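You operate a simulated robot arm through the tools that you are given. There is no shell and no other tool. Be economical: measure what you need, move in short steps, check, and stop when the job is done.

You run a simulated robot arm. Do the job below in one go: nothing can be reset, and whatever is moved stays where it is left.

## Task
Swap the clogged grey filter for the green one and start the suction unit.
Fine: grey filter onto the scrap bench; filter drawer shut and slide gate open before one press of the key.

The check looks at the end state, three seconds after you hand in, the way a careful person would. Anything else that was tipped, shoved, dropped, spilled or broken makes it a failure.

## Robot
A 6-joint arm with a two-finger parallel gripper on a trunk, on a base that drives. Base frame: it is fixed to the floor where the robot stands at the start and does not move with it; the origin is under the middle of the robot, x ahead of it, y to its left, z up. Lengths are in mm, angles in rad, forces in N, time in s.
With the tool pointing down near the work surface it reaches from about 280 to 800 mm from the robot's upright axis, wherever it stands. Its first joint turns from -2.897 to 2.897 rad. Places, roughly: filter drawer [600, 0, 600]; scrap bench [700, -1600, 900]; inside of the filter drawer [600, 0, 600]; slide gate [600, 100, 900]; suction key [600, -100, 900]; suction display [800, 0, 1000]; suction unit [700, 0, 500]; hose run [-900, 900, 800]. Payload 3.91 kg.
Tool frame: the origin (TCP) lies between the finger pads and is the grasp point; the fingertips stand 30 mm ahead of it; z points along the fingers, y is the line along which they close. Largest opening 110 mm; finger width 20, thickness 10; the body of the gripper, 48 by 112 mm, starts 55 mm behind the TCP.
Orientation is that of the tool frame in the base frame, as a unit quaternion [w, x, y, z]. With the fingers straight down and closing along the base's y, the tool's x points along the base's -x, its y along +y and its z along -z.

## Interface
- The arm moves only by the tool play_rows. Its arguments are lists of equal length, an entry for each row: "offset": the shift along the tool's x, y, z in units of 50 mm (1.0 is 50 mm), a list of three; "delta_rot": the turn, a rotation vector about the tool's x, y, z in units of 6 degrees (1.0 is 6 degrees), a list of three; "fingers": the finger opening in mm, from 0 to 110. In form: {"offset": [[x, y, z], ...], "delta_rot": [[ax, ay, az], ...], "fingers": [fingers, ...]}. A call has 1 to 8 rows; each row shifts and turns the commanded pose from where the row before left it, along the tool's axes as they then stand. A call with a number of a shift or a turn outside -1 to 1 is refused whole. Each row takes 0.2 s and may step no farther than 50 mm and 0.15 rad from the row before; otherwise, or with a gripper value out of range, the whole call is refused. Where a pose cannot be reached the arm comes as near as it can. A force on the tool above 60 N (or 10 N above the force at the start of the call, whichever is more), or a blocked arm, ends the call early, and 0.2 s more pass. The fingers move at their own pace (about 45 mm/s each) and stop on an object; they squeeze with about 27 N. The grip force told is the motor's: it shows also when the fingers shut on nothing. Time passes only in rows, and 0.2 s behind the last, so rows that do not move let the fingers close. The reply holds the time, the measured pose of the TCP, the force on the tool along the base axes, the opening and the grip force, in the units named above and with some noise.
- Cameras (640 x 400 px; columns grow to the right, rows downward): "scene" is now at [-2.6, 124.9, 1527.4]; the picture's right is [-0.20, -0.98, 0.00], its down [-0.79, 0.16, -0.60] and it looks along [0.59, -0.12, -0.80] (base axes); focal length 292 px, centre (320, 200). "wrist" rides on the gripper at [77, 7, -115] in the tool frame; the picture's right is [-0.09, 1.00, 0.00], its down [-0.80, -0.07, -0.59] and it looks along [-0.59, -0.05, 0.80] (tool axes); focal length 270 px, centre (320, 200). There is no depth. A picture from a camera that has moved, and an enlarged one, comes with that camera's place and axes in the base frame and with its lens.
- grab_frame(camera): a new picture of that camera. No time passes.
- raise_lower(by): slides the trunk up (or, below 0, down) by that many mm; the arm and the scene camera ride with it, the base frame stays. It gives what a move gives, with no picture.
- base_move(legs): drives the robot by 1 to 6 legs, each [ahead, turn to the left] in mm and rad, along the robot's own axes; the way and the turn of a leg run together, so that a leg with both is an arc; at most 1500 mm and 3.142 rad a leg. The arm and the cameras ride along, it lands a little off, and it stops where it bumps. It gives what a move gives.
- head_to(pan, tilt): turns the head with the scene camera to pan (to the left, within 2.705 rad either way) and tilt (down, from -0.506 to 1.204), counted from straight ahead of the robot. It gives what a move gives.
- inspect(camera, box): a new picture of the part [left, top, right, bottom] of that camera's present view, enlarged. No time passes.
- close_job(): hands the job in; it is judged then, once.

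Work in short steps. Places have to be worked out from the pictures, the camera data and where the tool is seen: move nearer, look again, correct. Check each grasp and each placing, and mend what went wrong. You have 120 turns and 78 pictures in all, those below and enlarged ones among them. Open the gripper and draw the arm clear of the work before you hand the job in, unless the task says otherwise; then end with one line.

The tools are called after "Emit:" as a command line: name --argument value ..., lists and objects as JSON in quotes. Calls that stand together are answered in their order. play_rows: Moves the arm, as the interface text tells. Its arguments: {"type":"object","properties":{"offset":{"type":"array","items":{"type":"array","items":{"type":"number"}}},"delta_rot":{"type":"array","items":{"type":"array","items":{"type":"number"}}},"fingers":{"type":"array","items":{"type":"number"}}},"required":["offset","delta_rot","fingers"]} The other tools are called the same way: raise_lower (by) slides the trunk up or down; base_move (legs) drives the base; head_to (pan, tilt) turns the head that bears the scene camera; grab_frame (camera) takes a picture; inspect (camera, box) takes an enlarged picture of a part of a camera's view; close_job () hands the job in.

At the start:

```text
clock: 0.0
tcp_pos: [441.0, -93.8, 1185.7]
orientation: [0.0, -0.002, 1.0, 0.0]
force: [0.7, -0.8, 0.4]
opening: 109.8
finger_force: 0.0
trunk travel left (down, up): [-500.0, 110.0]
robot x, y, heading: [-0.5, -11.6, -0.006]
head pan, tilt: [-0.201, 0.93]
```

scene: 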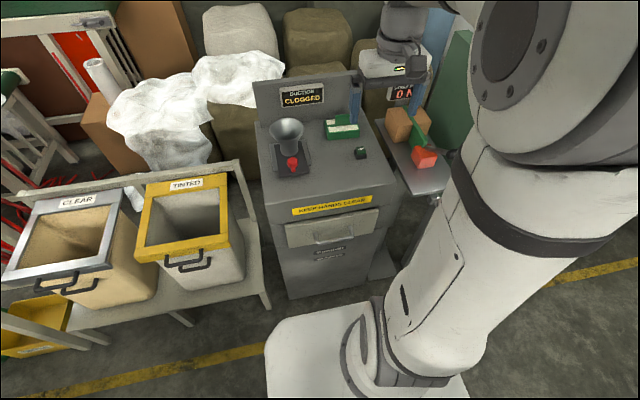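
wrist: 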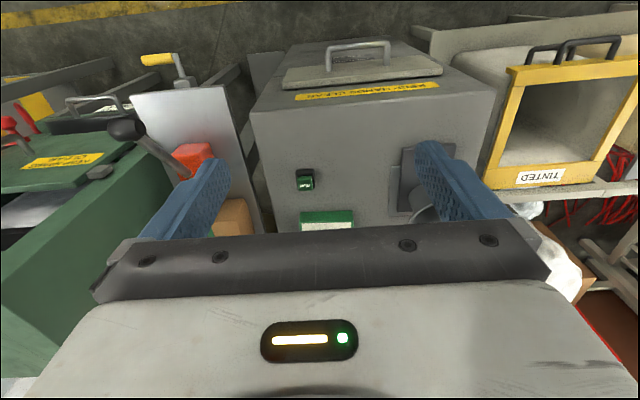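

The suction unit is in the middle of the scene, with the drawer handle at the front and the gate and key on top. I'll enlarge both views for detail.

Emit:
inspect --camera "scene" --box '[230, 60, 450, 280]'

Emit:
inspect --camera "wrist" --box '[220, 30, 500, 240]'

```text
1.82 times, centred on (340, 170) of scene
camera zoom: at [-2.6, 124.9, 1527.4], right [-0.2, -0.98, 0.0], down [-0.79, 0.16, -0.6], along [0.59, -0.12, -0.8], focal length 531 px, centre (284, 254)
```

zoom: 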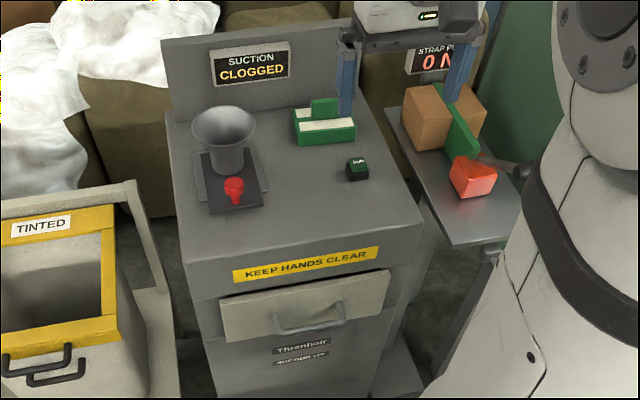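

```text
1.90 times, centred on (360, 135) of wrist
camera zoom: at [363.6, -87.9, 1301.4], right [0.08, 1.0, 0.0], down [0.8, -0.07, 0.59], along [0.59, -0.05, -0.8], focal length 515 px, centre (244, 324)
```

zoom: 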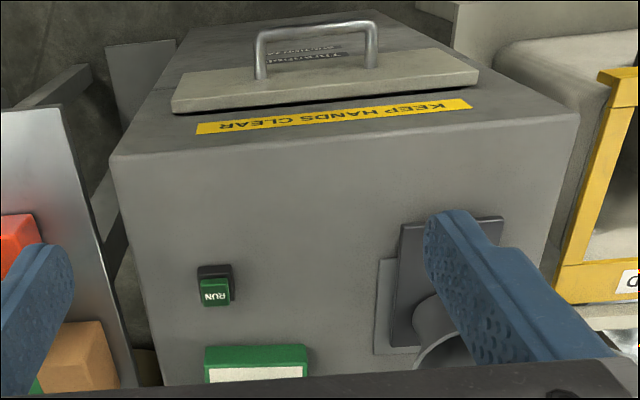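

The key reads as roughly (658, -144, 845) and the drawer handle as roughly (446, -14, 670). Next I look toward the scrap bench, to the right.

Emit:
head_to --pan -1.2 --tilt 0.5

Emit:
grab_frame --camera "scene"

```text
clock: 1.3
tcp_pos: [441.0, -93.5, 1186.7]
orientation: [0.001, -0.002, 1.0, 0.0]
force: [-0.5, 0.3, -0.3]
opening: 109.9
finger_force: 0.1
trunk travel left (down, up): [-500.0, 110.0]
robot x, y, heading: [-2.1, -9.2, -0.002]
head pan, tilt: [-1.201, 0.499]
```

```text
73 pictures are left
camera scene: at [-42.0, 54.9, 1563.5], right [-0.93, -0.36, 0.0], down [-0.17, 0.45, -0.88], along [0.32, -0.82, -0.48], focal length 292 px, centre (320, 200)
```

scene: 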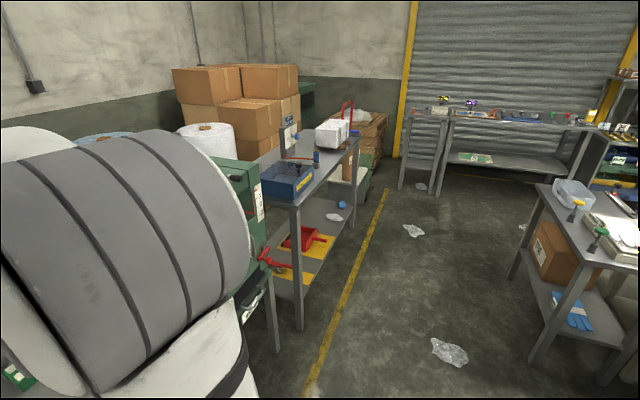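

The bench with the blue toolbox lies where the scrap bench should be, so I enlarge it.

Emit:
inspect --camera "scene" --box '[230, 80, 390, 220]'

```text
2.86 times, centred on (310, 150) of scene
camera zoom: at [-42.0, 54.9, 1563.5], right [-0.93, -0.36, 0.0], down [-0.17, 0.45, -0.88], along [0.32, -0.82, -0.48], focal length 835 px, centre (349, 343)
```

zoom: 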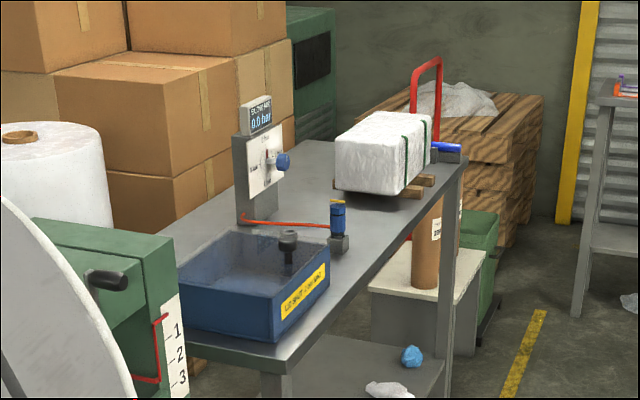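

The scrap bench runs from about y −1055 to −2350, with its front edge near x≈510. Before backing the base I check what is behind it.

Emit:
head_to --pan 2.6 --tilt 0.6

Emit:
grab_frame --camera "scene"

Emit:
head_to --pan -2.5 --tilt 0.6

Emit:
grab_frame --camera "scene"

Emit:
head_to --pan -0.15 --tilt 0.93

```text
clock: 4.4
tcp_pos: [440.2, -94.9, 1185.0]
orientation: [-0.001, -0.002, 1.0, 0.0]
force: [0.0, 0.9, 0.3]
opening: 110.0
finger_force: 0.0
trunk travel left (down, up): [-500.0, 110.0]
robot x, y, heading: [-0.9, -12.1, 0.003]
head pan, tilt: [2.601, 0.6]
```

```text
71 pictures are left
camera scene: at [-150.6, 185.3, 1554.4], right [0.52, 0.86, 0.0], down [0.48, -0.29, -0.83], along [-0.71, 0.43, -0.56], focal length 292 px, centre (320, 200)
```

scene: 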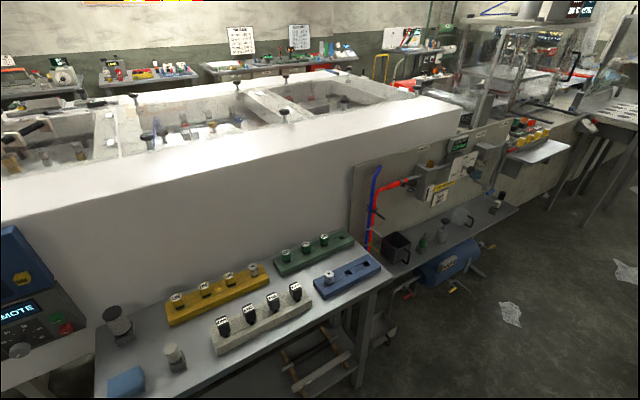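

```text
clock: 8.4
tcp_pos: [440.6, -95.1, 1185.1]
orientation: [-0.001, -0.002, 1.0, -0.001]
force: [-0.4, 0.1, -0.1]
opening: 110.0
finger_force: 0.0
trunk travel left (down, up): [-500.0, 110.0]
robot x, y, heading: [-2.6, -14.8, 0.002]
head pan, tilt: [-2.499, 0.6]
```

```text
70 pictures are left
camera scene: at [-145.7, 86.8, 1554.4], right [-0.6, 0.8, 0.0], down [0.45, 0.34, -0.83], along [-0.66, -0.49, -0.56], focal length 292 px, centre (320, 200)
```

scene: 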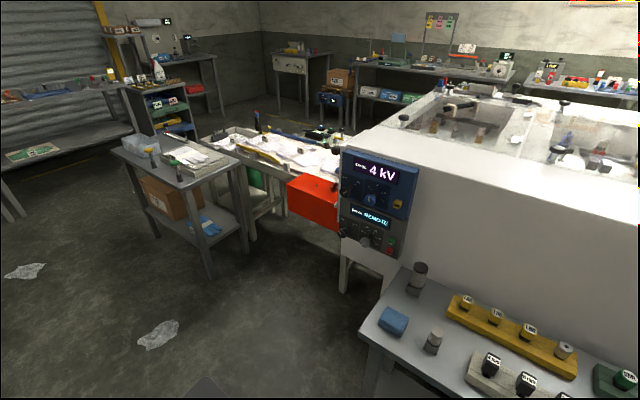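

```text
clock: 10.6
tcp_pos: [440.5, -94.6, 1185.8]
orientation: [-0.001, -0.001, 1.0, 0.0]
force: [0.0, 0.5, -1.1]
opening: 110.0
finger_force: 0.1
trunk travel left (down, up): [-500.0, 110.0]
robot x, y, heading: [-0.9, -9.0, -0.001]
head pan, tilt: [-0.15, 0.93]
```

Behind, a table edge sits at about x≈−600, so a modest back-up of 150 mm is safe. I do that, then look at the unit.

Emit:
base_move --legs '[[-150, 0]]'

Emit:
grab_frame --camera "scene"

Emit:
grab_frame --camera "wrist"

```text
clock: 11.9
tcp_pos: [288.6, -94.7, 1186.2]
orientation: [0.0, -0.002, 1.0, 0.0]
force: [-0.2, 1.0, 0.1]
opening: 110.0
finger_force: 0.0
trunk travel left (down, up): [-500.0, 110.0]
robot x, y, heading: [-151.7, -10.1, -0.001]
head pan, tilt: [-0.15, 0.93]
```

```text
69 pictures are left
camera scene: at [-154.5, 128.7, 1527.4], right [-0.15, -0.99, 0.0], down [-0.79, 0.12, -0.6], along [0.59, -0.09, -0.8], focal length 292 px, centre (320, 200)
```

scene: 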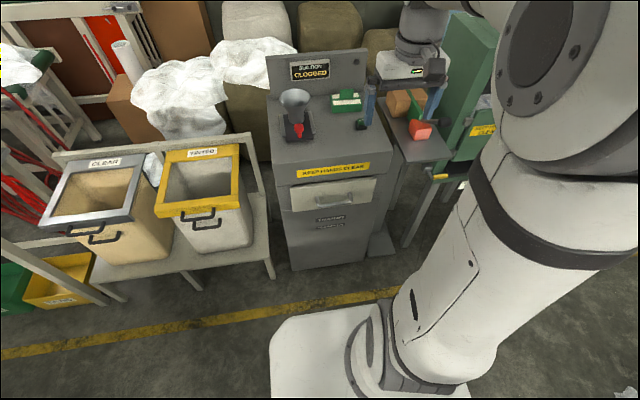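

```text
68 pictures are left
camera wrist: at [211.0, -87.9, 1301.7], right [0.08, 1.0, 0.0], down [0.8, -0.07, 0.6], along [0.59, -0.05, -0.8], focal length 270 px, centre (320, 200)
```

wrist: 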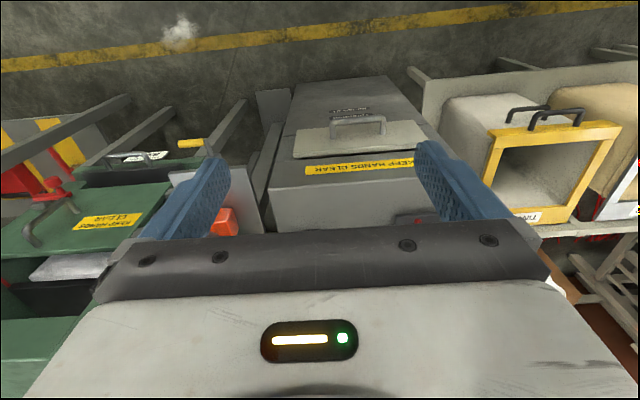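

Triangulating the handle from the two wrist views puts the bar at about (445, −17, 660). I roll the tool 90° while lowering it in the free space before the unit.

Emit:
play_rows --offset '[[0, 0, 0.4], [0, 0, 0.4], [0, 0, 0.4], [0, 0, 0.4], [0, 0, 0.4], [0, 0, 0.4], [0, 0, 0.4], [0, 0, 0.4]]' --delta_rot '[[0, 0, 1], [0, 0, 1], [0, 0, 1], [0, 0, 1], [0, 0, 1], [0, 0, 1], [0, 0, 1], [0, 0, 1]]' --fingers '[80, 80, 80, 80, 80, 80, 80, 80]'

Emit:
play_rows --offset '[[0, 0, 0.4], [0, 0, 0.4], [0, 0, 0.4], [0, 0, 0.4], [0, 0, 0.4], [0, 0, 0.4], [0, 0, 0.4]]' --delta_rot '[[0, 0, 1], [0, 0, 1], [0, 0, 1], [0, 0, 1], [0, 0, 1], [0, 0, 1], [0, 0, 1]]' --fingers '[60, 60, 60, 60, 60, 60, 60]'

```text
clock: 13.8
tcp_pos: [289.1, -94.1, 1025.5]
orientation: [0.0, 0.406, 0.914, 0.0]
force: [0.8, 0.9, 1.0]
opening: 79.9
finger_force: 0.0
trunk travel left (down, up): [-500.0, 110.0]
robot x, y, heading: [-148.0, -9.9, -0.003]
head pan, tilt: [-0.15, 0.93]
```

```text
clock: 15.3
tcp_pos: [289.8, -94.3, 885.2]
orientation: [0.001, 0.706, 0.708, 0.0]
force: [-0.3, -0.7, 0.5]
opening: 60.0
finger_force: 0.2
trunk travel left (down, up): [-500.0, 110.0]
robot x, y, heading: [-152.8, -11.0, -0.001]
head pan, tilt: [-0.15, 0.93]
```

Roll done. Now I pitch the tool forward about its x.

Emit:
play_rows --offset '[[0, 0, 0], [0, 0, 0], [0, 0, 0], [0, 0, 0], [0, 0, 0], [0, 0, 0], [0, 0, 0], [0, 0, 0]]' --delta_rot '[[-1, 0, 0], [-1, 0, 0], [-1, 0, 0], [-1, 0, 0], [-1, 0, 0], [-1, 0, 0], [-1, 0, 0], [-1, 0, 0]]' --fingers '[60, 60, 60, 60, 60, 60, 60, 60]'

Emit:
play_rows --offset '[[0, 0, 0], [0, 0, 0], [0, 0, 0], [0, 0, 0], [0, 0, 0], [0, 0, 0], [0, 0, 0]]' --delta_rot '[[-1, 0, 0], [-1, 0, 0], [-1, 0, 0], [-1, 0, 0], [-1, 0, 0], [-1, 0, 0], [-1, 0, 0]]' --fingers '[60, 60, 60, 60, 60, 60, 60]'

Emit:
grab_frame --camera "wrist"

Emit:
grab_frame --camera "scene"

```text
clock: 17.1
tcp_pos: [311.2, -90.9, 883.5]
orientation: [0.204, 0.67, 0.671, 0.244]
force: [-0.3, 0.5, 0.3]
opening: 59.9
finger_force: 0.1
out of reach, approached as far as the arm can: row 3, 4, 5, 7, 8
trunk travel left (down, up): [-500.0, 110.0]
robot x, y, heading: [-152.1, -10.5, -0.003]
head pan, tilt: [-0.15, 0.93]
```

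```text
clock: 18.8
tcp_pos: [345.7, -102.7, 875.3]
orientation: [0.431, 0.552, 0.539, 0.469]
force: [-0.1, 0.0, 0.0]
opening: 60.2
finger_force: 0.0
out of reach, approached as far as the arm can: row 1, 2, 3, 4
trunk travel left (down, up): [-500.0, 110.0]
robot x, y, heading: [-150.4, -11.7, -0.006]
head pan, tilt: [-0.15, 0.93]
```

```text
67 pictures are left
camera wrist: at [233.8, -29.9, 909.0], right [0.19, -0.14, 0.97], down [-0.58, -0.81, 0.0], along [0.79, -0.57, -0.24], focal length 270 px, centre (320, 200)
```

wrist: 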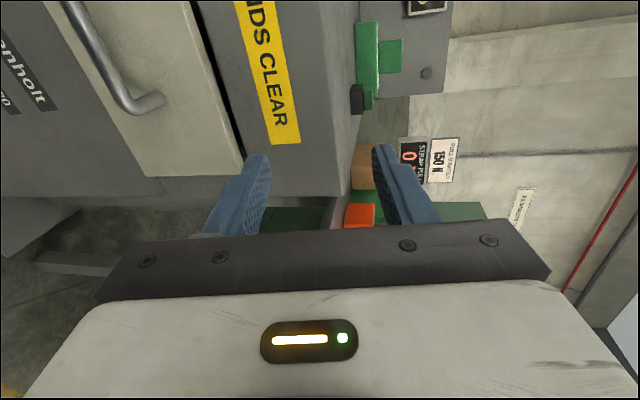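

```text
66 pictures are left
camera scene: at [-153.0, 128.7, 1527.5], right [-0.15, -0.99, 0.0], down [-0.79, 0.12, -0.6], along [0.59, -0.09, -0.8], focal length 292 px, centre (320, 200)
```

scene: 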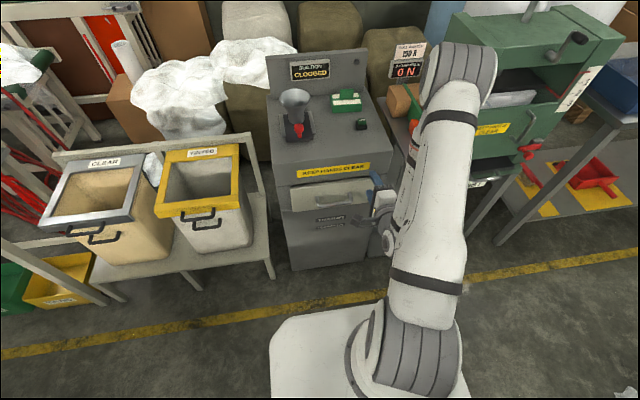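

The tool now points forward, pitched about 11° down, at (346, −103, 875). I shift it left to the handle's y and lower the trunk toward handle height.

Emit:
play_rows --offset '[[0.6, 0, 0], [0.6, 0, 0], [0.5, 0, 0]]' --delta_rot '[[0, 0, 0], [0, 0, 0], [0, 0, 0]]' --fingers '[60, 60, 60]'

Emit:
raise_lower --by -200

Emit:
grab_frame --camera "wrist"

Emit:
grab_frame --camera "scene"

```text
clock: 19.6
tcp_pos: [348.2, -63.6, 872.9]
orientation: [0.428, 0.552, 0.539, 0.47]
force: [0.9, 0.2, 0.2]
opening: 59.9
finger_force: 0.1
out of reach, approached as far as the arm can: row 2, 3
trunk travel left (down, up): [-500.0, 110.0]
robot x, y, heading: [-149.2, -10.8, -0.001]
head pan, tilt: [-0.15, 0.93]
```

```text
clock: 21.7
tcp_pos: [348.8, -64.4, 674.0]
orientation: [0.428, 0.552, 0.54, 0.469]
force: [-0.7, 0.0, 0.1]
opening: 60.1
finger_force: 0.0
trunk travel left (down, up): [-300.0, 310.0]
robot x, y, heading: [-152.9, -14.8, -0.004]
head pan, tilt: [-0.15, 0.93]
```

```text
65 pictures are left
camera wrist: at [236.1, 7.6, 708.5], right [0.2, -0.14, 0.97], down [-0.58, -0.82, 0.0], along [0.79, -0.56, -0.24], focal length 270 px, centre (320, 200)
```

wrist: 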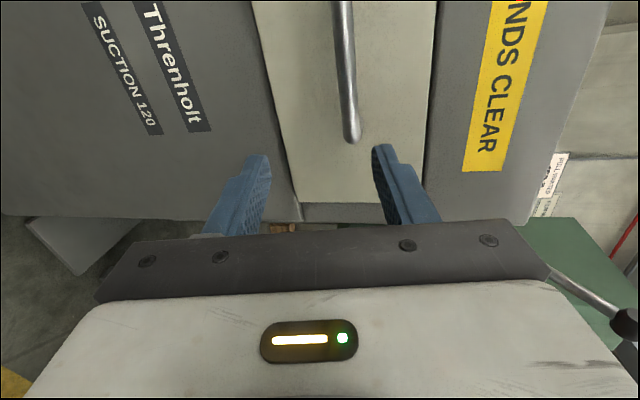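

```text
64 pictures are left
camera scene: at [-153.2, 128.7, 1327.5], right [-0.15, -0.99, 0.0], down [-0.79, 0.12, -0.6], along [0.59, -0.09, -0.8], focal length 292 px, centre (320, 200)
```

scene: 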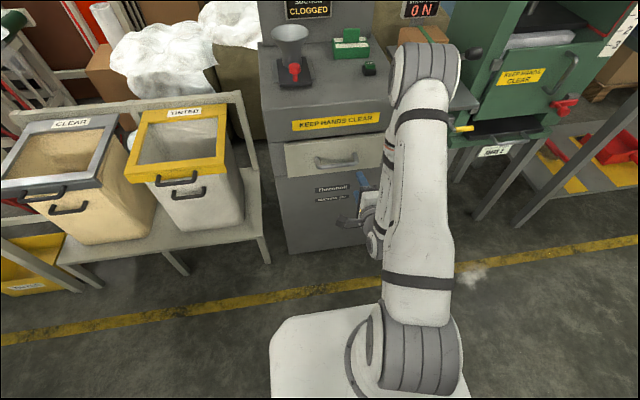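

The bar looks to be at about (445, −20, 675), slightly above the finger plane. I advance most of the way with the fingers open around bar height.

Emit:
play_rows --offset '[[0.1, 0.11, 0.5], [0.3, 0.11, 0.4], [0.4, 0.11, 0.3]]' --delta_rot '[[0, 0, 0], [0, 0, 0], [0, 0, 0]]' --fingers '[60, 60, 60]'

Emit:
grab_frame --camera "wrist"

Emit:
inspect --camera "scene" --box '[270, 100, 430, 240]'

```text
clock: 22.5
tcp_pos: [398.1, -72.7, 680.0]
orientation: [0.425, 0.549, 0.543, 0.472]
force: [-0.1, -1.0, -0.2]
opening: 60.2
finger_force: 0.2
out of reach, approached as far as the arm can: row 1, 2, 3
trunk travel left (down, up): [-300.0, 310.0]
robot x, y, heading: [-152.0, -16.4, -0.003]
head pan, tilt: [-0.15, 0.93]
```

```text
63 pictures are left
camera wrist: at [284.5, -1.4, 714.5], right [0.2, -0.14, 0.97], down [-0.57, -0.82, 0.0], along [0.8, -0.55, -0.24], focal length 270 px, centre (320, 200)
```

wrist: 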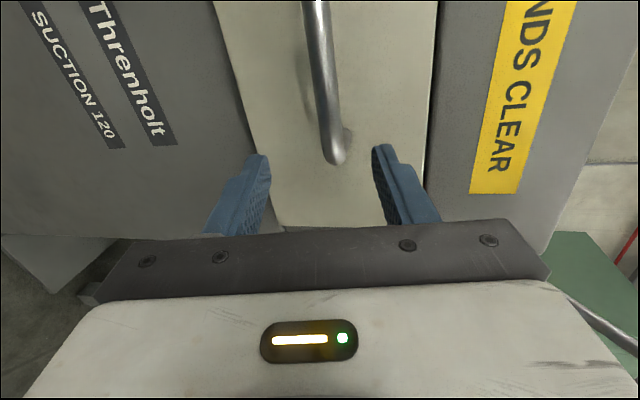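

```text
2.86 times, centred on (350, 170) of scene
camera zoom: at [-153.2, 128.7, 1327.4], right [-0.15, -0.99, 0.0], down [-0.79, 0.12, -0.6], along [0.59, -0.09, -0.8], focal length 835 px, centre (234, 286)
```

zoom: 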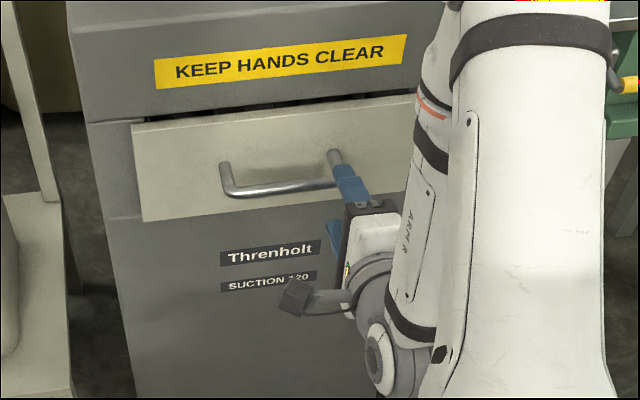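

The arm won't shift left in this posture (TCP stuck at y≈−70), so I turn the base slightly left to carry the gripper to the middle of the bar.

Emit:
base_move --legs '[[0, 0.085]]'

Emit:
grab_frame --camera "wrist"

```text
clock: 23.4
tcp_pos: [402.3, -25.4, 680.6]
orientation: [0.402, 0.524, 0.567, 0.492]
force: [0.3, -0.1, 0.2]
opening: 59.9
finger_force: 0.1
trunk travel left (down, up): [-300.0, 310.0]
robot x, y, heading: [-149.2, -10.5, 0.078]
head pan, tilt: [-0.15, 0.93]
```

```text
61 pictures are left
camera wrist: at [281.9, 34.8, 714.6], right [0.21, -0.12, 0.97], down [-0.49, -0.87, 0.0], along [0.85, -0.48, -0.24], focal length 270 px, centre (320, 200)
```

wrist: 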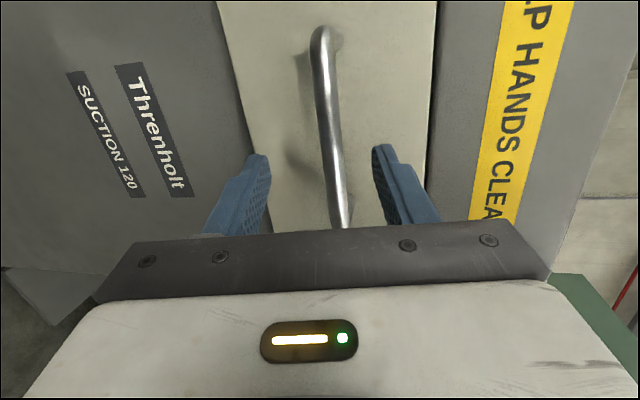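

The gripper is now centred on the bar, which sits a bit above the middle between the fingers. I advance about 36 mm, nudging up.

Emit:
play_rows --offset '[[0, 0.12, 0.35], [0, 0.12, 0.35]]' --delta_rot '[[0, 0, 0], [0, 0, 0]]' --fingers '[60, 60]'

Emit:
grab_frame --camera "wrist"

Emit:
inspect --camera "scene" --box '[270, 100, 430, 240]'

```text
clock: 24.0
tcp_pos: [436.4, -26.3, 684.8]
orientation: [0.4, 0.521, 0.568, 0.495]
force: [0.0, -0.3, 0.3]
opening: 60.0
finger_force: 0.0
out of reach, approached as far as the arm can: row 2
trunk travel left (down, up): [-300.0, 310.0]
robot x, y, heading: [-150.6, -14.8, 0.077]
head pan, tilt: [-0.15, 0.93]
```

```text
60 pictures are left
camera wrist: at [317.2, 33.1, 719.5], right [0.21, -0.12, 0.97], down [-0.48, -0.88, 0.0], along [0.85, -0.47, -0.24], focal length 270 px, centre (320, 200)
```

wrist: 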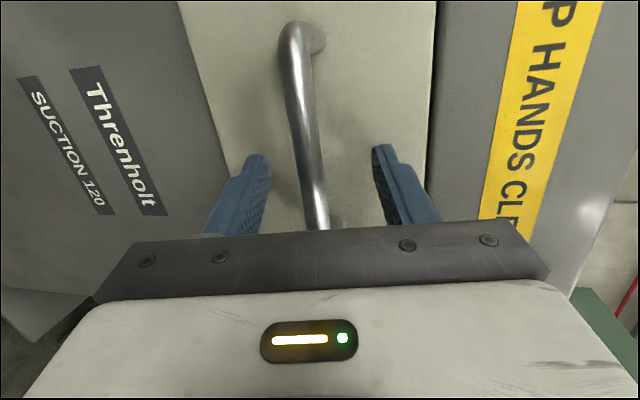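

```text
2.86 times, centred on (350, 170) of scene
camera zoom: at [-163.6, 124.9, 1327.4], right [-0.07, -1.0, 0.0], down [-0.8, 0.06, -0.6], along [0.6, -0.04, -0.8], focal length 835 px, centre (234, 286)
```

zoom: 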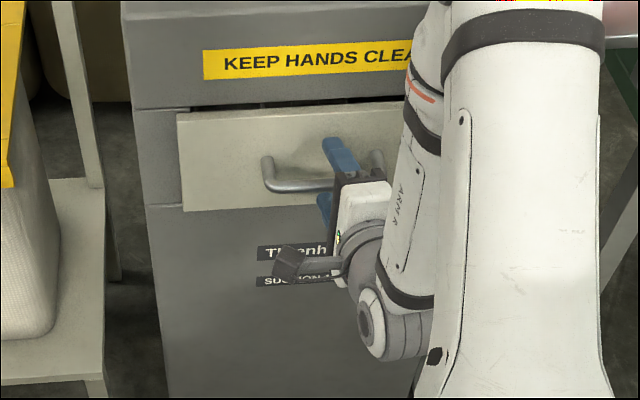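

The bar is between the fingers, about 8 mm below centre. I drop slightly and close.

Emit:
play_rows --offset '[[0, -0.18, 0.05], [0, 0, 0], [0, 0, 0], [0, 0, 0], [0, 0, 0]]' --delta_rot '[[0, 0, 0], [0, 0, 0], [0, 0, 0], [0, 0, 0], [0, 0, 0]]' --fingers '[60, 40, 20, 0, 0]'

Emit:
grab_frame --camera "wrist"

```text
clock: 25.2
tcp_pos: [438.4, -27.2, 680.2]
orientation: [0.405, 0.518, 0.567, 0.497]
force: [5.5, -1.8, 38.0]
opening: 14.2
finger_force: 42.3
trunk travel left (down, up): [-300.0, 310.0]
robot x, y, heading: [-150.3, -11.2, 0.08]
head pan, tilt: [-0.15, 0.93]
```

```text
58 pictures are left
camera wrist: at [317.6, 32.6, 713.4], right [0.2, -0.12, 0.97], down [-0.48, -0.88, -0.01], along [0.85, -0.47, -0.23], focal length 270 px, centre (320, 200)
```

wrist: 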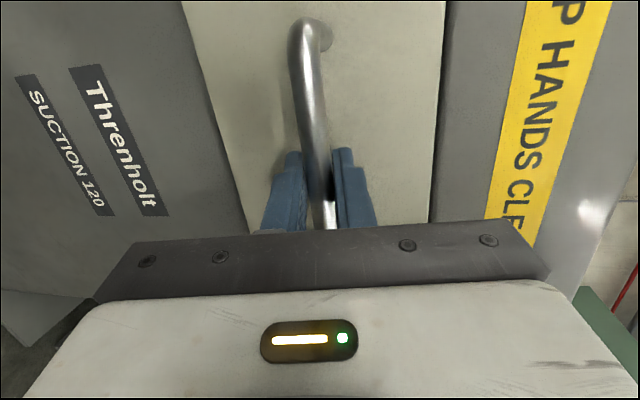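

The bar is gripped (opening 14 mm). I relieve the vertical load and pull straight back 80 mm.

Emit:
play_rows --offset '[[0, -0.1, 0], [0.055, -0.075, -0.39], [0.055, -0.075, -0.39], [0.055, -0.075, -0.39], [0.055, -0.075, -0.39]]' --delta_rot '[[0, 0, 0], [0, 0, 0], [0, 0, 0], [0, 0, 0], [0, 0, 0]]' --fingers '[0, 0, 0, 0, 0]'

Emit:
grab_frame --camera "scene"

```text
clock: 25.6
tcp_pos: [439.6, -26.8, 680.3]
orientation: [0.408, 0.514, 0.563, 0.501]
force: [-3.9, 0.0, 22.1]
opening: 14.3
finger_force: 44.9
trunk travel left (down, up): [-300.0, 310.0]
robot x, y, heading: [-148.2, -13.4, 0.072]
head pan, tilt: [-0.15, 0.93]
stopped in row 2: the force on the tool passed its limit (the readings are from after the stop); the commanded pose is now the measured one
```

```text
57 pictures are left
camera scene: at [-166.1, 125.1, 1326.9], right [-0.07, -1.0, 0.0], down [-0.8, 0.06, -0.6], along [0.6, -0.04, -0.8], focal length 292 px, centre (320, 200)
```

scene: 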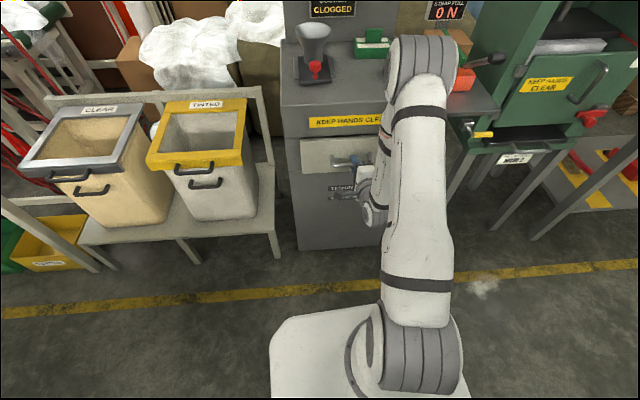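

The pull hit the force limit in one 20 mm step. I try gently, 4 mm a row.

Emit:
play_rows --offset '[[0, -0.05, 0], [0.011, -0.015, -0.08], [0.011, -0.015, -0.08], [0.011, -0.015, -0.08], [0.011, -0.015, -0.08], [0.011, -0.015, -0.08], [0.011, -0.015, -0.08]]' --delta_rot '[[0, 0, 0], [0, 0, 0], [0, 0, 0], [0, 0, 0], [0, 0, 0], [0, 0, 0], [0, 0, 0]]' --fingers '[0, 0, 0, 0, 0, 0, 0]'

```text
clock: 27.2
tcp_pos: [412.5, -27.2, 680.6]
orientation: [0.411, 0.513, 0.561, 0.503]
force: [2.0, 4.5, 59.4]
opening: 14.3
finger_force: 45.3
trunk travel left (down, up): [-300.0, 310.0]
robot x, y, heading: [-151.5, -16.1, 0.076]
head pan, tilt: [-0.15, 0.93]
```

The drawer slides (x 438→412). The vertical load is pushing up because I lowered too far, so I raise a few mm and keep pulling.

Emit:
play_rows --offset '[[0, 0.1, 0], [0.03, -0.03, -0.2], [0.03, -0.03, -0.2], [0.03, -0.03, -0.2], [0.03, -0.03, -0.2], [0.03, -0.03, -0.2], [0.03, -0.03, -0.2]]' --delta_rot '[[0, 0, 0], [0, 0, 0], [0, 0, 0], [0, 0, 0], [0, 0, 0], [0, 0, 0], [0, 0, 0]]' --fingers '[0, 0, 0, 0, 0, 0, 0]'

```text
clock: 28.9
tcp_pos: [352.0, -27.7, 681.1]
orientation: [0.406, 0.518, 0.564, 0.499]
force: [-0.5, -9.0, 10.4]
opening: 14.0
finger_force: 44.8
trunk travel left (down, up): [-300.0, 310.0]
robot x, y, heading: [-149.7, -14.8, 0.079]
head pan, tilt: [-0.15, 0.93]
```

Now 86 mm open with low load. I continue the pull and look.

Emit:
play_rows --offset '[[0.03, -0.03, -0.2], [0.03, -0.03, -0.2], [0.03, -0.03, -0.2], [0.03, -0.03, -0.2], [0.03, -0.03, -0.2]]' --delta_rot '[[0, 0, 0], [0, 0, 0], [0, 0, 0], [0, 0, 0], [0, 0, 0]]' --fingers '[0, 0, 0, 0, 0]'

Emit:
grab_frame --camera "scene"

```text
clock: 29.5
tcp_pos: [349.9, -27.5, 680.3]
orientation: [0.412, 0.508, 0.561, 0.507]
force: [0.9, 4.7, 25.0]
opening: 14.3
finger_force: 45.0
out of reach, approached as far as the arm can: row 1, 2, 3
trunk travel left (down, up): [-300.0, 310.0]
robot x, y, heading: [-151.4, -11.4, 0.076]
head pan, tilt: [-0.15, 0.93]
stopped in row 3: the force on the tool passed its limit (the readings are from after the stop); the commanded pose is now the measured one
```

```text
56 pictures are left
camera scene: at [-165.3, 125.4, 1327.2], right [-0.07, -1.0, 0.0], down [-0.8, 0.06, -0.6], along [0.6, -0.04, -0.8], focal length 292 px, centre (320, 200)
```

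scene: 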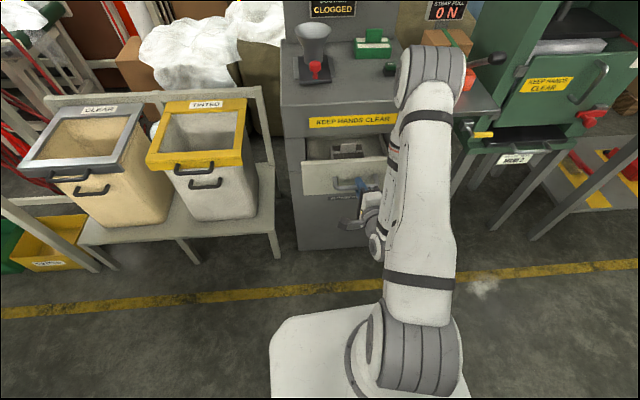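

The arm's fold limit is reached and the grey filter is showing in the drawer. I pull the rest by driving the base back.

Emit:
base_move --legs '[[-60, 0]]'

Emit:
inspect --camera "scene" --box '[270, 60, 430, 240]'

```text
clock: 30.7
tcp_pos: [290.3, -28.1, 680.6]
orientation: [0.41, 0.505, 0.562, 0.511]
force: [-0.2, 5.8, 4.5]
opening: 14.4
finger_force: 44.7
trunk travel left (down, up): [-300.0, 310.0]
robot x, y, heading: [-207.5, -18.7, 0.076]
head pan, tilt: [-0.15, 0.93]
stopped in leg 1: the force on the tool passed its limit (the readings are from after the stop); the commanded pose is now the measured one
```

```text
2.22 times, centred on (350, 150) of scene
camera zoom: at [-222.9, 120.9, 1327.0], right [-0.07, -1.0, 0.0], down [-0.8, 0.06, -0.6], along [0.6, -0.04, -0.8], focal length 649 px, centre (253, 311)
```

zoom: 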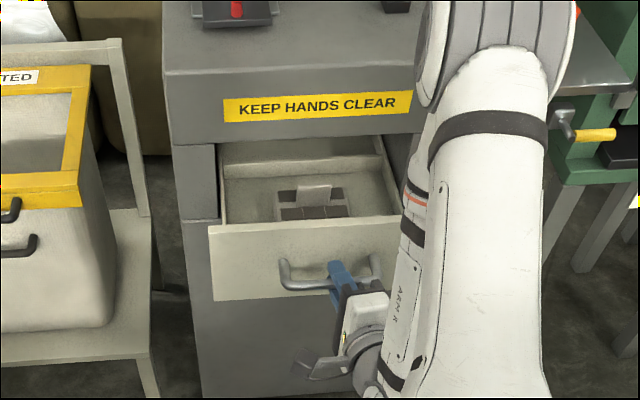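

The drawer is out about 150 mm (x 438→290), likely at its stop, with the filter fully exposed. I release the bar, and check behind the base before backing off farther.

Emit:
play_rows --offset '[[0, 0, 0], [0, 0, 0], [0, 0, 0], [0, 0, 0], [0, 0, 0]]' --delta_rot '[[0, 0, 0], [0, 0, 0], [0, 0, 0], [0, 0, 0], [0, 0, 0]]' --fingers '[20, 40, 60, 70, 70]'

Emit:
head_to --pan -2.7 --tilt 1.2

Emit:
grab_frame --camera "scene"

```text
clock: 31.9
tcp_pos: [291.8, -28.1, 679.8]
orientation: [0.409, 0.507, 0.562, 0.51]
force: [0.3, 0.3, 0.4]
opening: 70.1
finger_force: 0.2
trunk travel left (down, up): [-300.0, 310.0]
robot x, y, heading: [-205.8, -14.9, 0.074]
head pan, tilt: [-0.15, 0.93]
```

```text
clock: 34.2
tcp_pos: [290.9, -29.3, 681.0]
orientation: [0.408, 0.506, 0.563, 0.51]
force: [-0.3, -1.0, -0.3]
opening: 69.9
finger_force: 0.1
trunk travel left (down, up): [-300.0, 310.0]
robot x, y, heading: [-210.4, -19.7, 0.081]
head pan, tilt: [-2.7, 1.201]
```

```text
54 pictures are left
camera scene: at [-344.6, 97.9, 1309.8], right [-0.5, 0.87, 0.0], down [0.81, 0.46, -0.36], along [-0.31, -0.18, -0.93], focal length 292 px, centre (320, 200)
```

scene: 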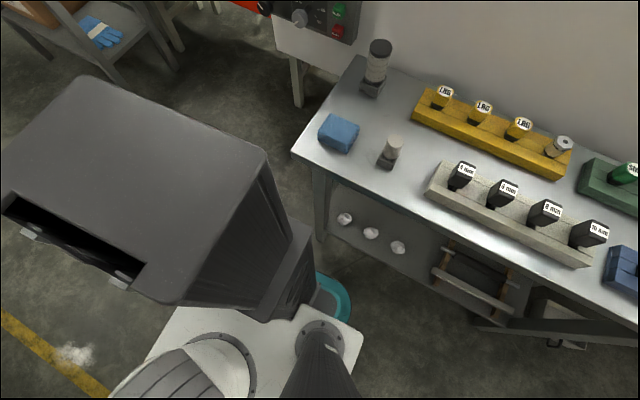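

The table edge is at about x≈−575 and the robot's rear box ends near x≈−430, so another 60 mm back is safe.

Emit:
base_move --legs '[[-60, 0]]'

Emit:
head_to --pan -0.1 --tilt 0.75

Emit:
raise_lower --by 250

Emit:
inspect --camera "scene" --box '[230, 120, 430, 320]'

Emit:
grab_frame --camera "wrist"

```text
clock: 35.2
tcp_pos: [229.2, -33.8, 679.8]
orientation: [0.408, 0.507, 0.563, 0.51]
force: [-0.2, 0.3, 0.2]
opening: 70.1
finger_force: 0.0
trunk travel left (down, up): [-300.0, 310.0]
robot x, y, heading: [-264.4, -25.6, 0.081]
head pan, tilt: [-2.7, 1.201]
```

```text
clock: 37.5
tcp_pos: [230.7, -32.4, 679.4]
orientation: [0.409, 0.507, 0.563, 0.51]
force: [1.2, 0.8, 0.4]
opening: 69.9
finger_force: 0.1
trunk travel left (down, up): [-300.0, 310.0]
robot x, y, heading: [-272.2, -24.1, 0.076]
head pan, tilt: [-0.099, 0.75]
```

```text
clock: 40.1
tcp_pos: [229.8, -33.7, 930.2]
orientation: [0.408, 0.507, 0.563, 0.51]
force: [0.2, -0.1, -0.3]
opening: 69.9
finger_force: 0.2
trunk travel left (down, up): [-550.0, 60.0]
robot x, y, heading: [-268.2, -24.5, 0.081]
head pan, tilt: [-0.099, 0.75]
```

```text
2.00 times, centred on (330, 220) of scene
camera zoom: at [-273.0, 119.2, 1591.5], right [-0.02, -1.0, 0.0], down [-0.68, 0.01, -0.73], along [0.73, -0.02, -0.68], focal length 584 px, centre (300, 160)
```

zoom: 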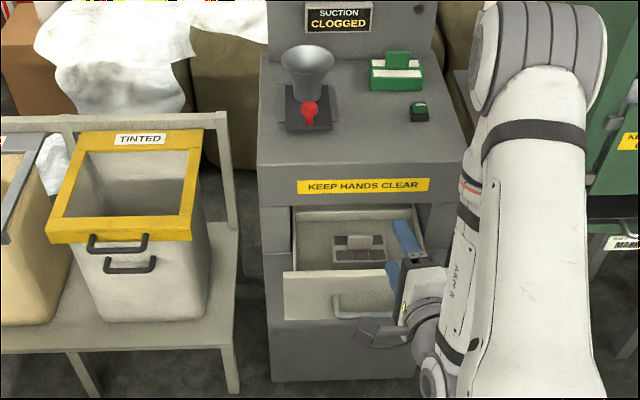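

```text
52 pictures are left
camera wrist: at [108.0, 23.7, 959.0], right [0.17, -0.12, 0.98], down [-0.47, -0.88, -0.03], along [0.87, -0.45, -0.2], focal length 270 px, centre (320, 200)
```

wrist: 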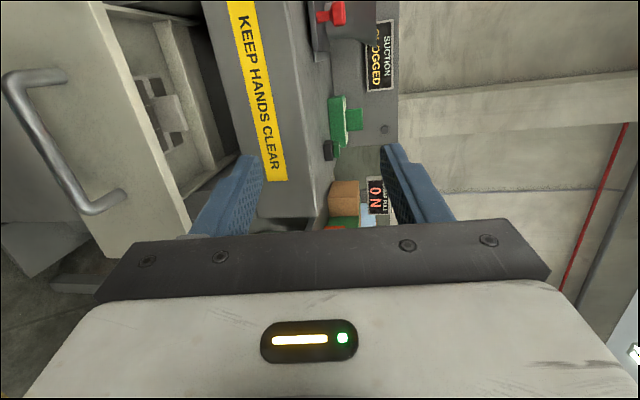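

The grey filter's tab is about 46 mm wide along y, near (468, −14, 687), and the unit's front top edge is at x≈515. I turn the tool back toward down, leaving about a 15° forward lean to clear the housing.

Emit:
play_rows --offset '[[0, 0, 0], [0, 0, 0], [0, 0, 0], [0, 0, 0], [0, 0, 0], [0, 0, 0], [0, 0, 0], [0, 0, 0]]' --delta_rot '[[1, 0, 0], [1, 0, 0], [1, 0, 0], [1, 0, 0], [1, 0, 0], [1, 0, 0], [1, 0, 0], [1, 0, 0]]' --fingers '[80, 80, 80, 80, 80, 80, 80, 80]'

Emit:
play_rows --offset '[[0, 0, 0], [0, 0, 0], [0, 0, 0], [0, 0, 0], [0, 0, 0], [0, 0, 0]]' --delta_rot '[[1, 0, 0], [1, 0, 0], [1, 0, 0], [1, 0, 0], [1, 0, 0], [0.6, 0, 0]]' --fingers '[80, 80, 80, 80, 80, 80]'

```text
clock: 41.9
tcp_pos: [240.3, -35.7, 924.6]
orientation: [0.168, 0.628, 0.722, 0.236]
force: [0.0, 0.4, 0.8]
opening: 80.0
finger_force: 0.1
out of reach, approached as far as the arm can: row 1, 2
trunk travel left (down, up): [-550.0, 60.0]
robot x, y, heading: [-270.7, -22.1, 0.075]
head pan, tilt: [-0.099, 0.75]
```

```text
clock: 43.3
tcp_pos: [240.3, -32.4, 924.3]
orientation: [-0.008, 0.65, 0.759, 0.044]
force: [-0.1, 0.2, 0.5]
opening: 79.9
finger_force: 0.1
out of reach, approached as far as the arm can: row 3, 4
trunk travel left (down, up): [-550.0, 60.0]
robot x, y, heading: [-269.1, -22.8, 0.08]
head pan, tilt: [-0.099, 0.75]
```

Now I roll back −81° so the fingers close along y.

Emit:
play_rows --offset '[[0, 0, 0], [0, 0, 0], [0, 0, 0], [0, 0, 0], [0, 0, 0], [0, 0, 0], [0, 0, 0], [0, 0, 0]]' --delta_rot '[[0, 0, -1], [0, 0, -1], [0, 0, -1], [0, 0, -1], [0, 0, -1], [0, 0, -1], [0, 0, -1], [0, 0, -1]]' --fingers '[80, 80, 80, 80, 80, 80, 80, 80]'

Emit:
play_rows --offset '[[0, 0, 0], [0, 0, 0], [0, 0, 0], [0, 0, 0], [0, 0, 0], [0, 0, 0], [0, 0, 0]]' --delta_rot '[[0, 0, -1], [0, 0, -1], [0, 0, -1], [0, 0, -1], [0, 0, -1], [0, 0, -0.6], [0, 0, 0]]' --fingers '[80, 80, 80, 80, 80, 80, 80]'

```text
clock: 45.1
tcp_pos: [240.3, -31.6, 925.3]
orientation: [0.01, 0.284, 0.958, 0.044]
force: [0.5, 0.6, 1.3]
opening: 80.0
finger_force: 0.0
trunk travel left (down, up): [-550.0, 60.0]
robot x, y, heading: [-269.1, -22.9, 0.077]
head pan, tilt: [-0.099, 0.75]
```

```text
clock: 46.7
tcp_pos: [240.3, -31.5, 924.6]
orientation: [0.022, -0.005, 0.999, 0.039]
force: [-0.4, 0.0, -0.4]
opening: 79.8
finger_force: 0.1
trunk travel left (down, up): [-550.0, 60.0]
robot x, y, heading: [-269.9, -22.1, 0.075]
head pan, tilt: [-0.099, 0.75]
```

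I trim the lean (about 15° forward, no sideways) and move over the drawer at x≈415 for a look.

Emit:
play_rows --offset '[[0, 0, 0], [0, 0, 0], [-0.87, 0.08, 0.22], [-0.87, 0.08, 0.22], [-0.87, 0.08, 0.22], [-0.87, 0.08, 0.22]]' --delta_rot '[[0.75, -1, 0], [0, -1, 0], [0, 0, 0], [0, 0, 0], [0, 0, 0], [0, 0, 0]]' --fingers '[80, 80, 80, 80, 80, 80]'

Emit:
grab_frame --camera "wrist"

Emit:
grab_frame --camera "scene"

```text
clock: 48.1
tcp_pos: [421.8, -14.4, 925.9]
orientation: [0.126, -0.002, 0.992, 0.001]
force: [-0.7, -0.1, -0.4]
opening: 79.9
finger_force: 0.1
trunk travel left (down, up): [-550.0, 60.0]
robot x, y, heading: [-268.4, -25.8, 0.075]
head pan, tilt: [-0.099, 0.75]
```

```text
51 pictures are left
camera wrist: at [318.6, -9.2, 1018.3], right [0.08, 1.0, 0.02], down [0.63, -0.07, 0.78], along [0.78, -0.05, -0.63], focal length 270 px, centre (320, 200)
```

wrist: 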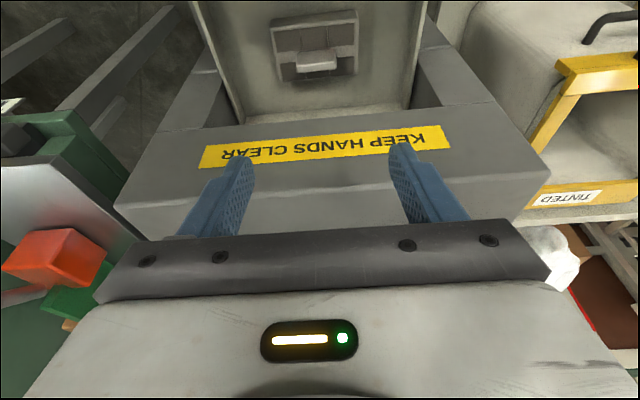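

```text
50 pictures are left
camera scene: at [-272.0, 119.3, 1591.5], right [-0.02, -1.0, 0.0], down [-0.68, 0.01, -0.73], along [0.73, -0.02, -0.68], focal length 292 px, centre (320, 200)
```

scene: 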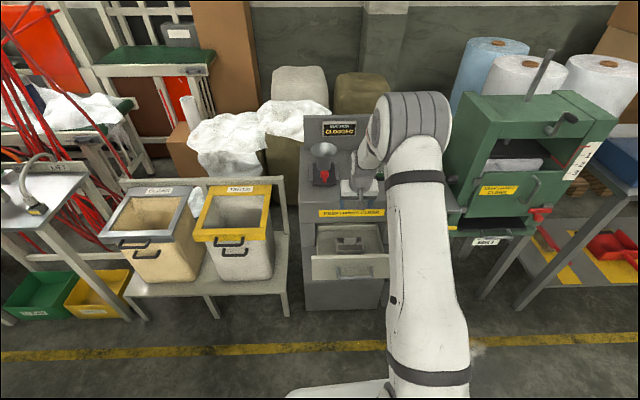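

The tab triangulates again to about (466, −18, 687). I enlarge it to see its shape.

Emit:
inspect --camera "wrist" --box '[220, 0, 420, 125]'

Emit:
inspect --camera "scene" --box '[290, 130, 400, 300]'

```text
3.20 times, centred on (320, 62) of wrist
camera zoom: at [318.6, -9.2, 1018.3], right [0.08, 1.0, 0.02], down [0.63, -0.07, 0.78], along [0.78, -0.05, -0.63], focal length 865 px, centre (320, 640)
```

zoom: 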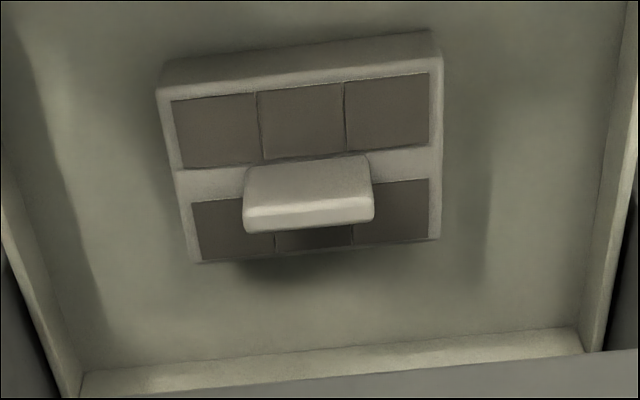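

```text
2.35 times, centred on (345, 215) of scene
camera zoom: at [-272.0, 119.3, 1591.5], right [-0.02, -1.0, 0.0], down [-0.68, 0.01, -0.73], along [0.73, -0.02, -0.68], focal length 688 px, centre (261, 165)
```

zoom: 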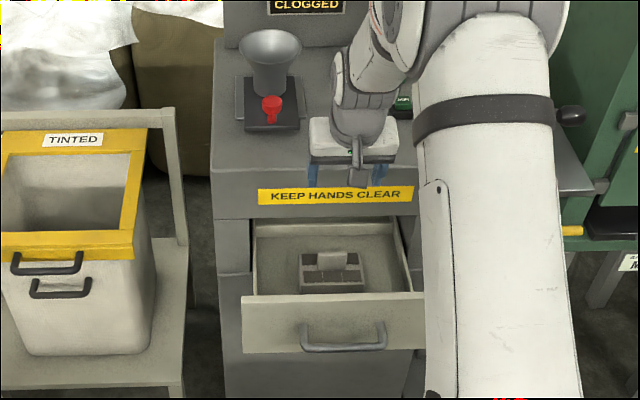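

The tab is a vertical plate, about 45 mm wide in y, on a roughly 85×65 mm body. I descend toward it, stopping about 70 mm above.

Emit:
play_rows --offset '[[0.06, -0.02, 0.85], [0.06, -0.02, 0.85], [0.06, -0.02, 0.85], [0.06, -0.02, 0.75]]' --delta_rot '[[0, 0, 0], [0, 0, 0], [0, 0, 0], [0, 0, 0]]' --fingers '[70, 70, 70, 70]'

Emit:
grab_frame --camera "wrist"

Emit:
inspect --camera "scene" --box '[290, 130, 400, 300]'

```text
clock: 49.1
tcp_pos: [451.6, -19.6, 763.1]
orientation: [0.127, -0.002, 0.992, 0.0]
force: [1.0, 0.0, 0.2]
opening: 70.2
finger_force: 0.0
trunk travel left (down, up): [-550.0, 60.0]
robot x, y, heading: [-266.7, -25.4, 0.078]
head pan, tilt: [-0.099, 0.75]
```

```text
47 pictures are left
camera wrist: at [348.1, -13.4, 855.1], right [0.08, 1.0, 0.02], down [0.62, -0.07, 0.78], along [0.78, -0.05, -0.63], focal length 270 px, centre (320, 200)
```

wrist: 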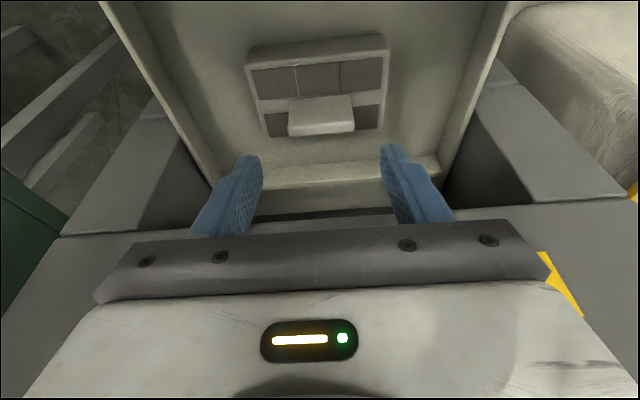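

```text
2.35 times, centred on (345, 215) of scene
camera zoom: at [-272.2, 119.2, 1591.6], right [-0.02, -1.0, 0.0], down [-0.68, 0.01, -0.73], along [0.73, -0.02, -0.68], focal length 688 px, centre (261, 165)
```

zoom: 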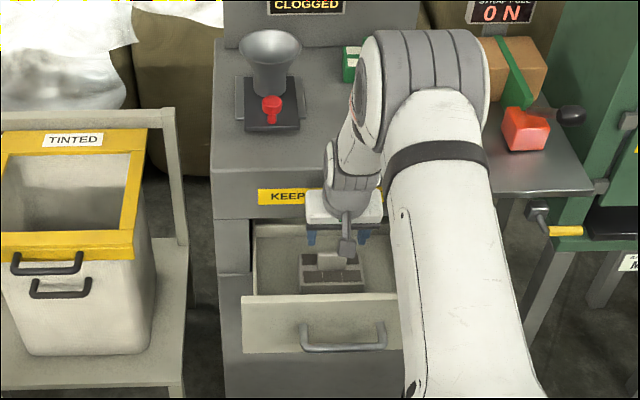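

Tab top is at about (473, −19, 683) and its base at about z 644. I descend the last 85 mm in three rows to TCP z≈680.

Emit:
play_rows --offset '[[0.02, 0, 0.6], [0.02, 0, 0.6], [0.02, 0, 0.5]]' --delta_rot '[[0, 0, 0], [0, 0, 0], [0, 0, 0]]' --fingers '[70, 70, 70]'

Emit:
grab_frame --camera "wrist"

```text
clock: 49.9
tcp_pos: [469.3, -19.9, 681.6]
orientation: [0.128, -0.001, 0.992, 0.0]
force: [2.2, 0.2, 3.1]
opening: 69.9
finger_force: 0.0
trunk travel left (down, up): [-550.0, 60.0]
robot x, y, heading: [-267.9, -21.7, 0.079]
head pan, tilt: [-0.099, 0.75]
```

```text
45 pictures are left
camera wrist: at [365.9, -13.0, 772.8], right [0.08, 1.0, 0.02], down [0.62, -0.07, 0.78], along [0.78, -0.05, -0.63], focal length 270 px, centre (320, 200)
```

wrist: 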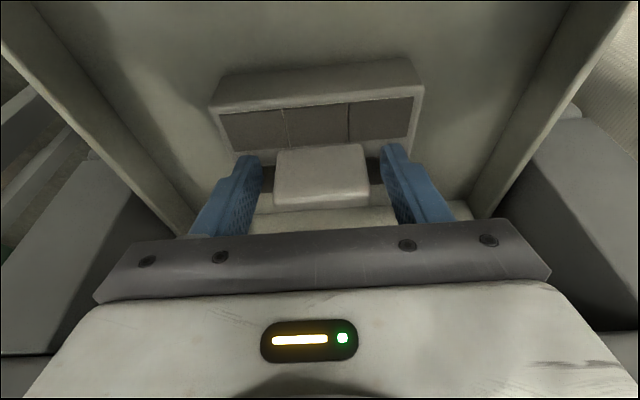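

The fingers straddle the tab. I close on it.

Emit:
play_rows --offset '[[0, 0, 0], [0, 0, 0], [0, 0, 0], [0, 0, 0]]' --delta_rot '[[0, 0, 0], [0, 0, 0], [0, 0, 0], [0, 0, 0]]' --fingers '[40, 20, 0, 0]'

Emit:
play_rows --offset '[[-0.05, 0, -0.2], [-0.05, 0, -0.2], [-0.05, 0, -0.2], [0, 0, 0]]' --delta_rot '[[0, 0, 0], [0, 0, 0], [0, 0, 0], [0, 0, 0]]' --fingers '[0, 0, 0, 0]'

Emit:
grab_frame --camera "wrist"

```text
clock: 50.9
tcp_pos: [468.7, -19.7, 680.1]
orientation: [0.128, -0.002, 0.992, 0.0]
force: [1.2, -3.5, 7.3]
opening: 49.7
finger_force: 27.2
trunk travel left (down, up): [-550.0, 60.0]
robot x, y, heading: [-268.2, -22.8, 0.077]
head pan, tilt: [-0.099, 0.75]
```

```text
clock: 51.9
tcp_pos: [468.7, -19.8, 710.3]
orientation: [0.127, -0.001, 0.992, 0.0]
force: [0.5, -0.7, -1.3]
opening: 49.3
finger_force: 26.9
trunk travel left (down, up): [-550.0, 60.0]
robot x, y, heading: [-269.5, -21.3, 0.075]
head pan, tilt: [-0.099, 0.75]
```

```text
44 pictures are left
camera wrist: at [364.9, -13.0, 803.6], right [0.08, 1.0, 0.02], down [0.63, -0.07, 0.78], along [0.78, -0.05, -0.63], focal length 270 px, centre (320, 200)
```

wrist: 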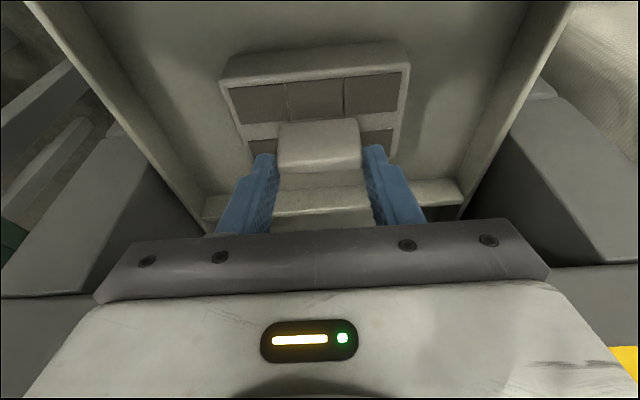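

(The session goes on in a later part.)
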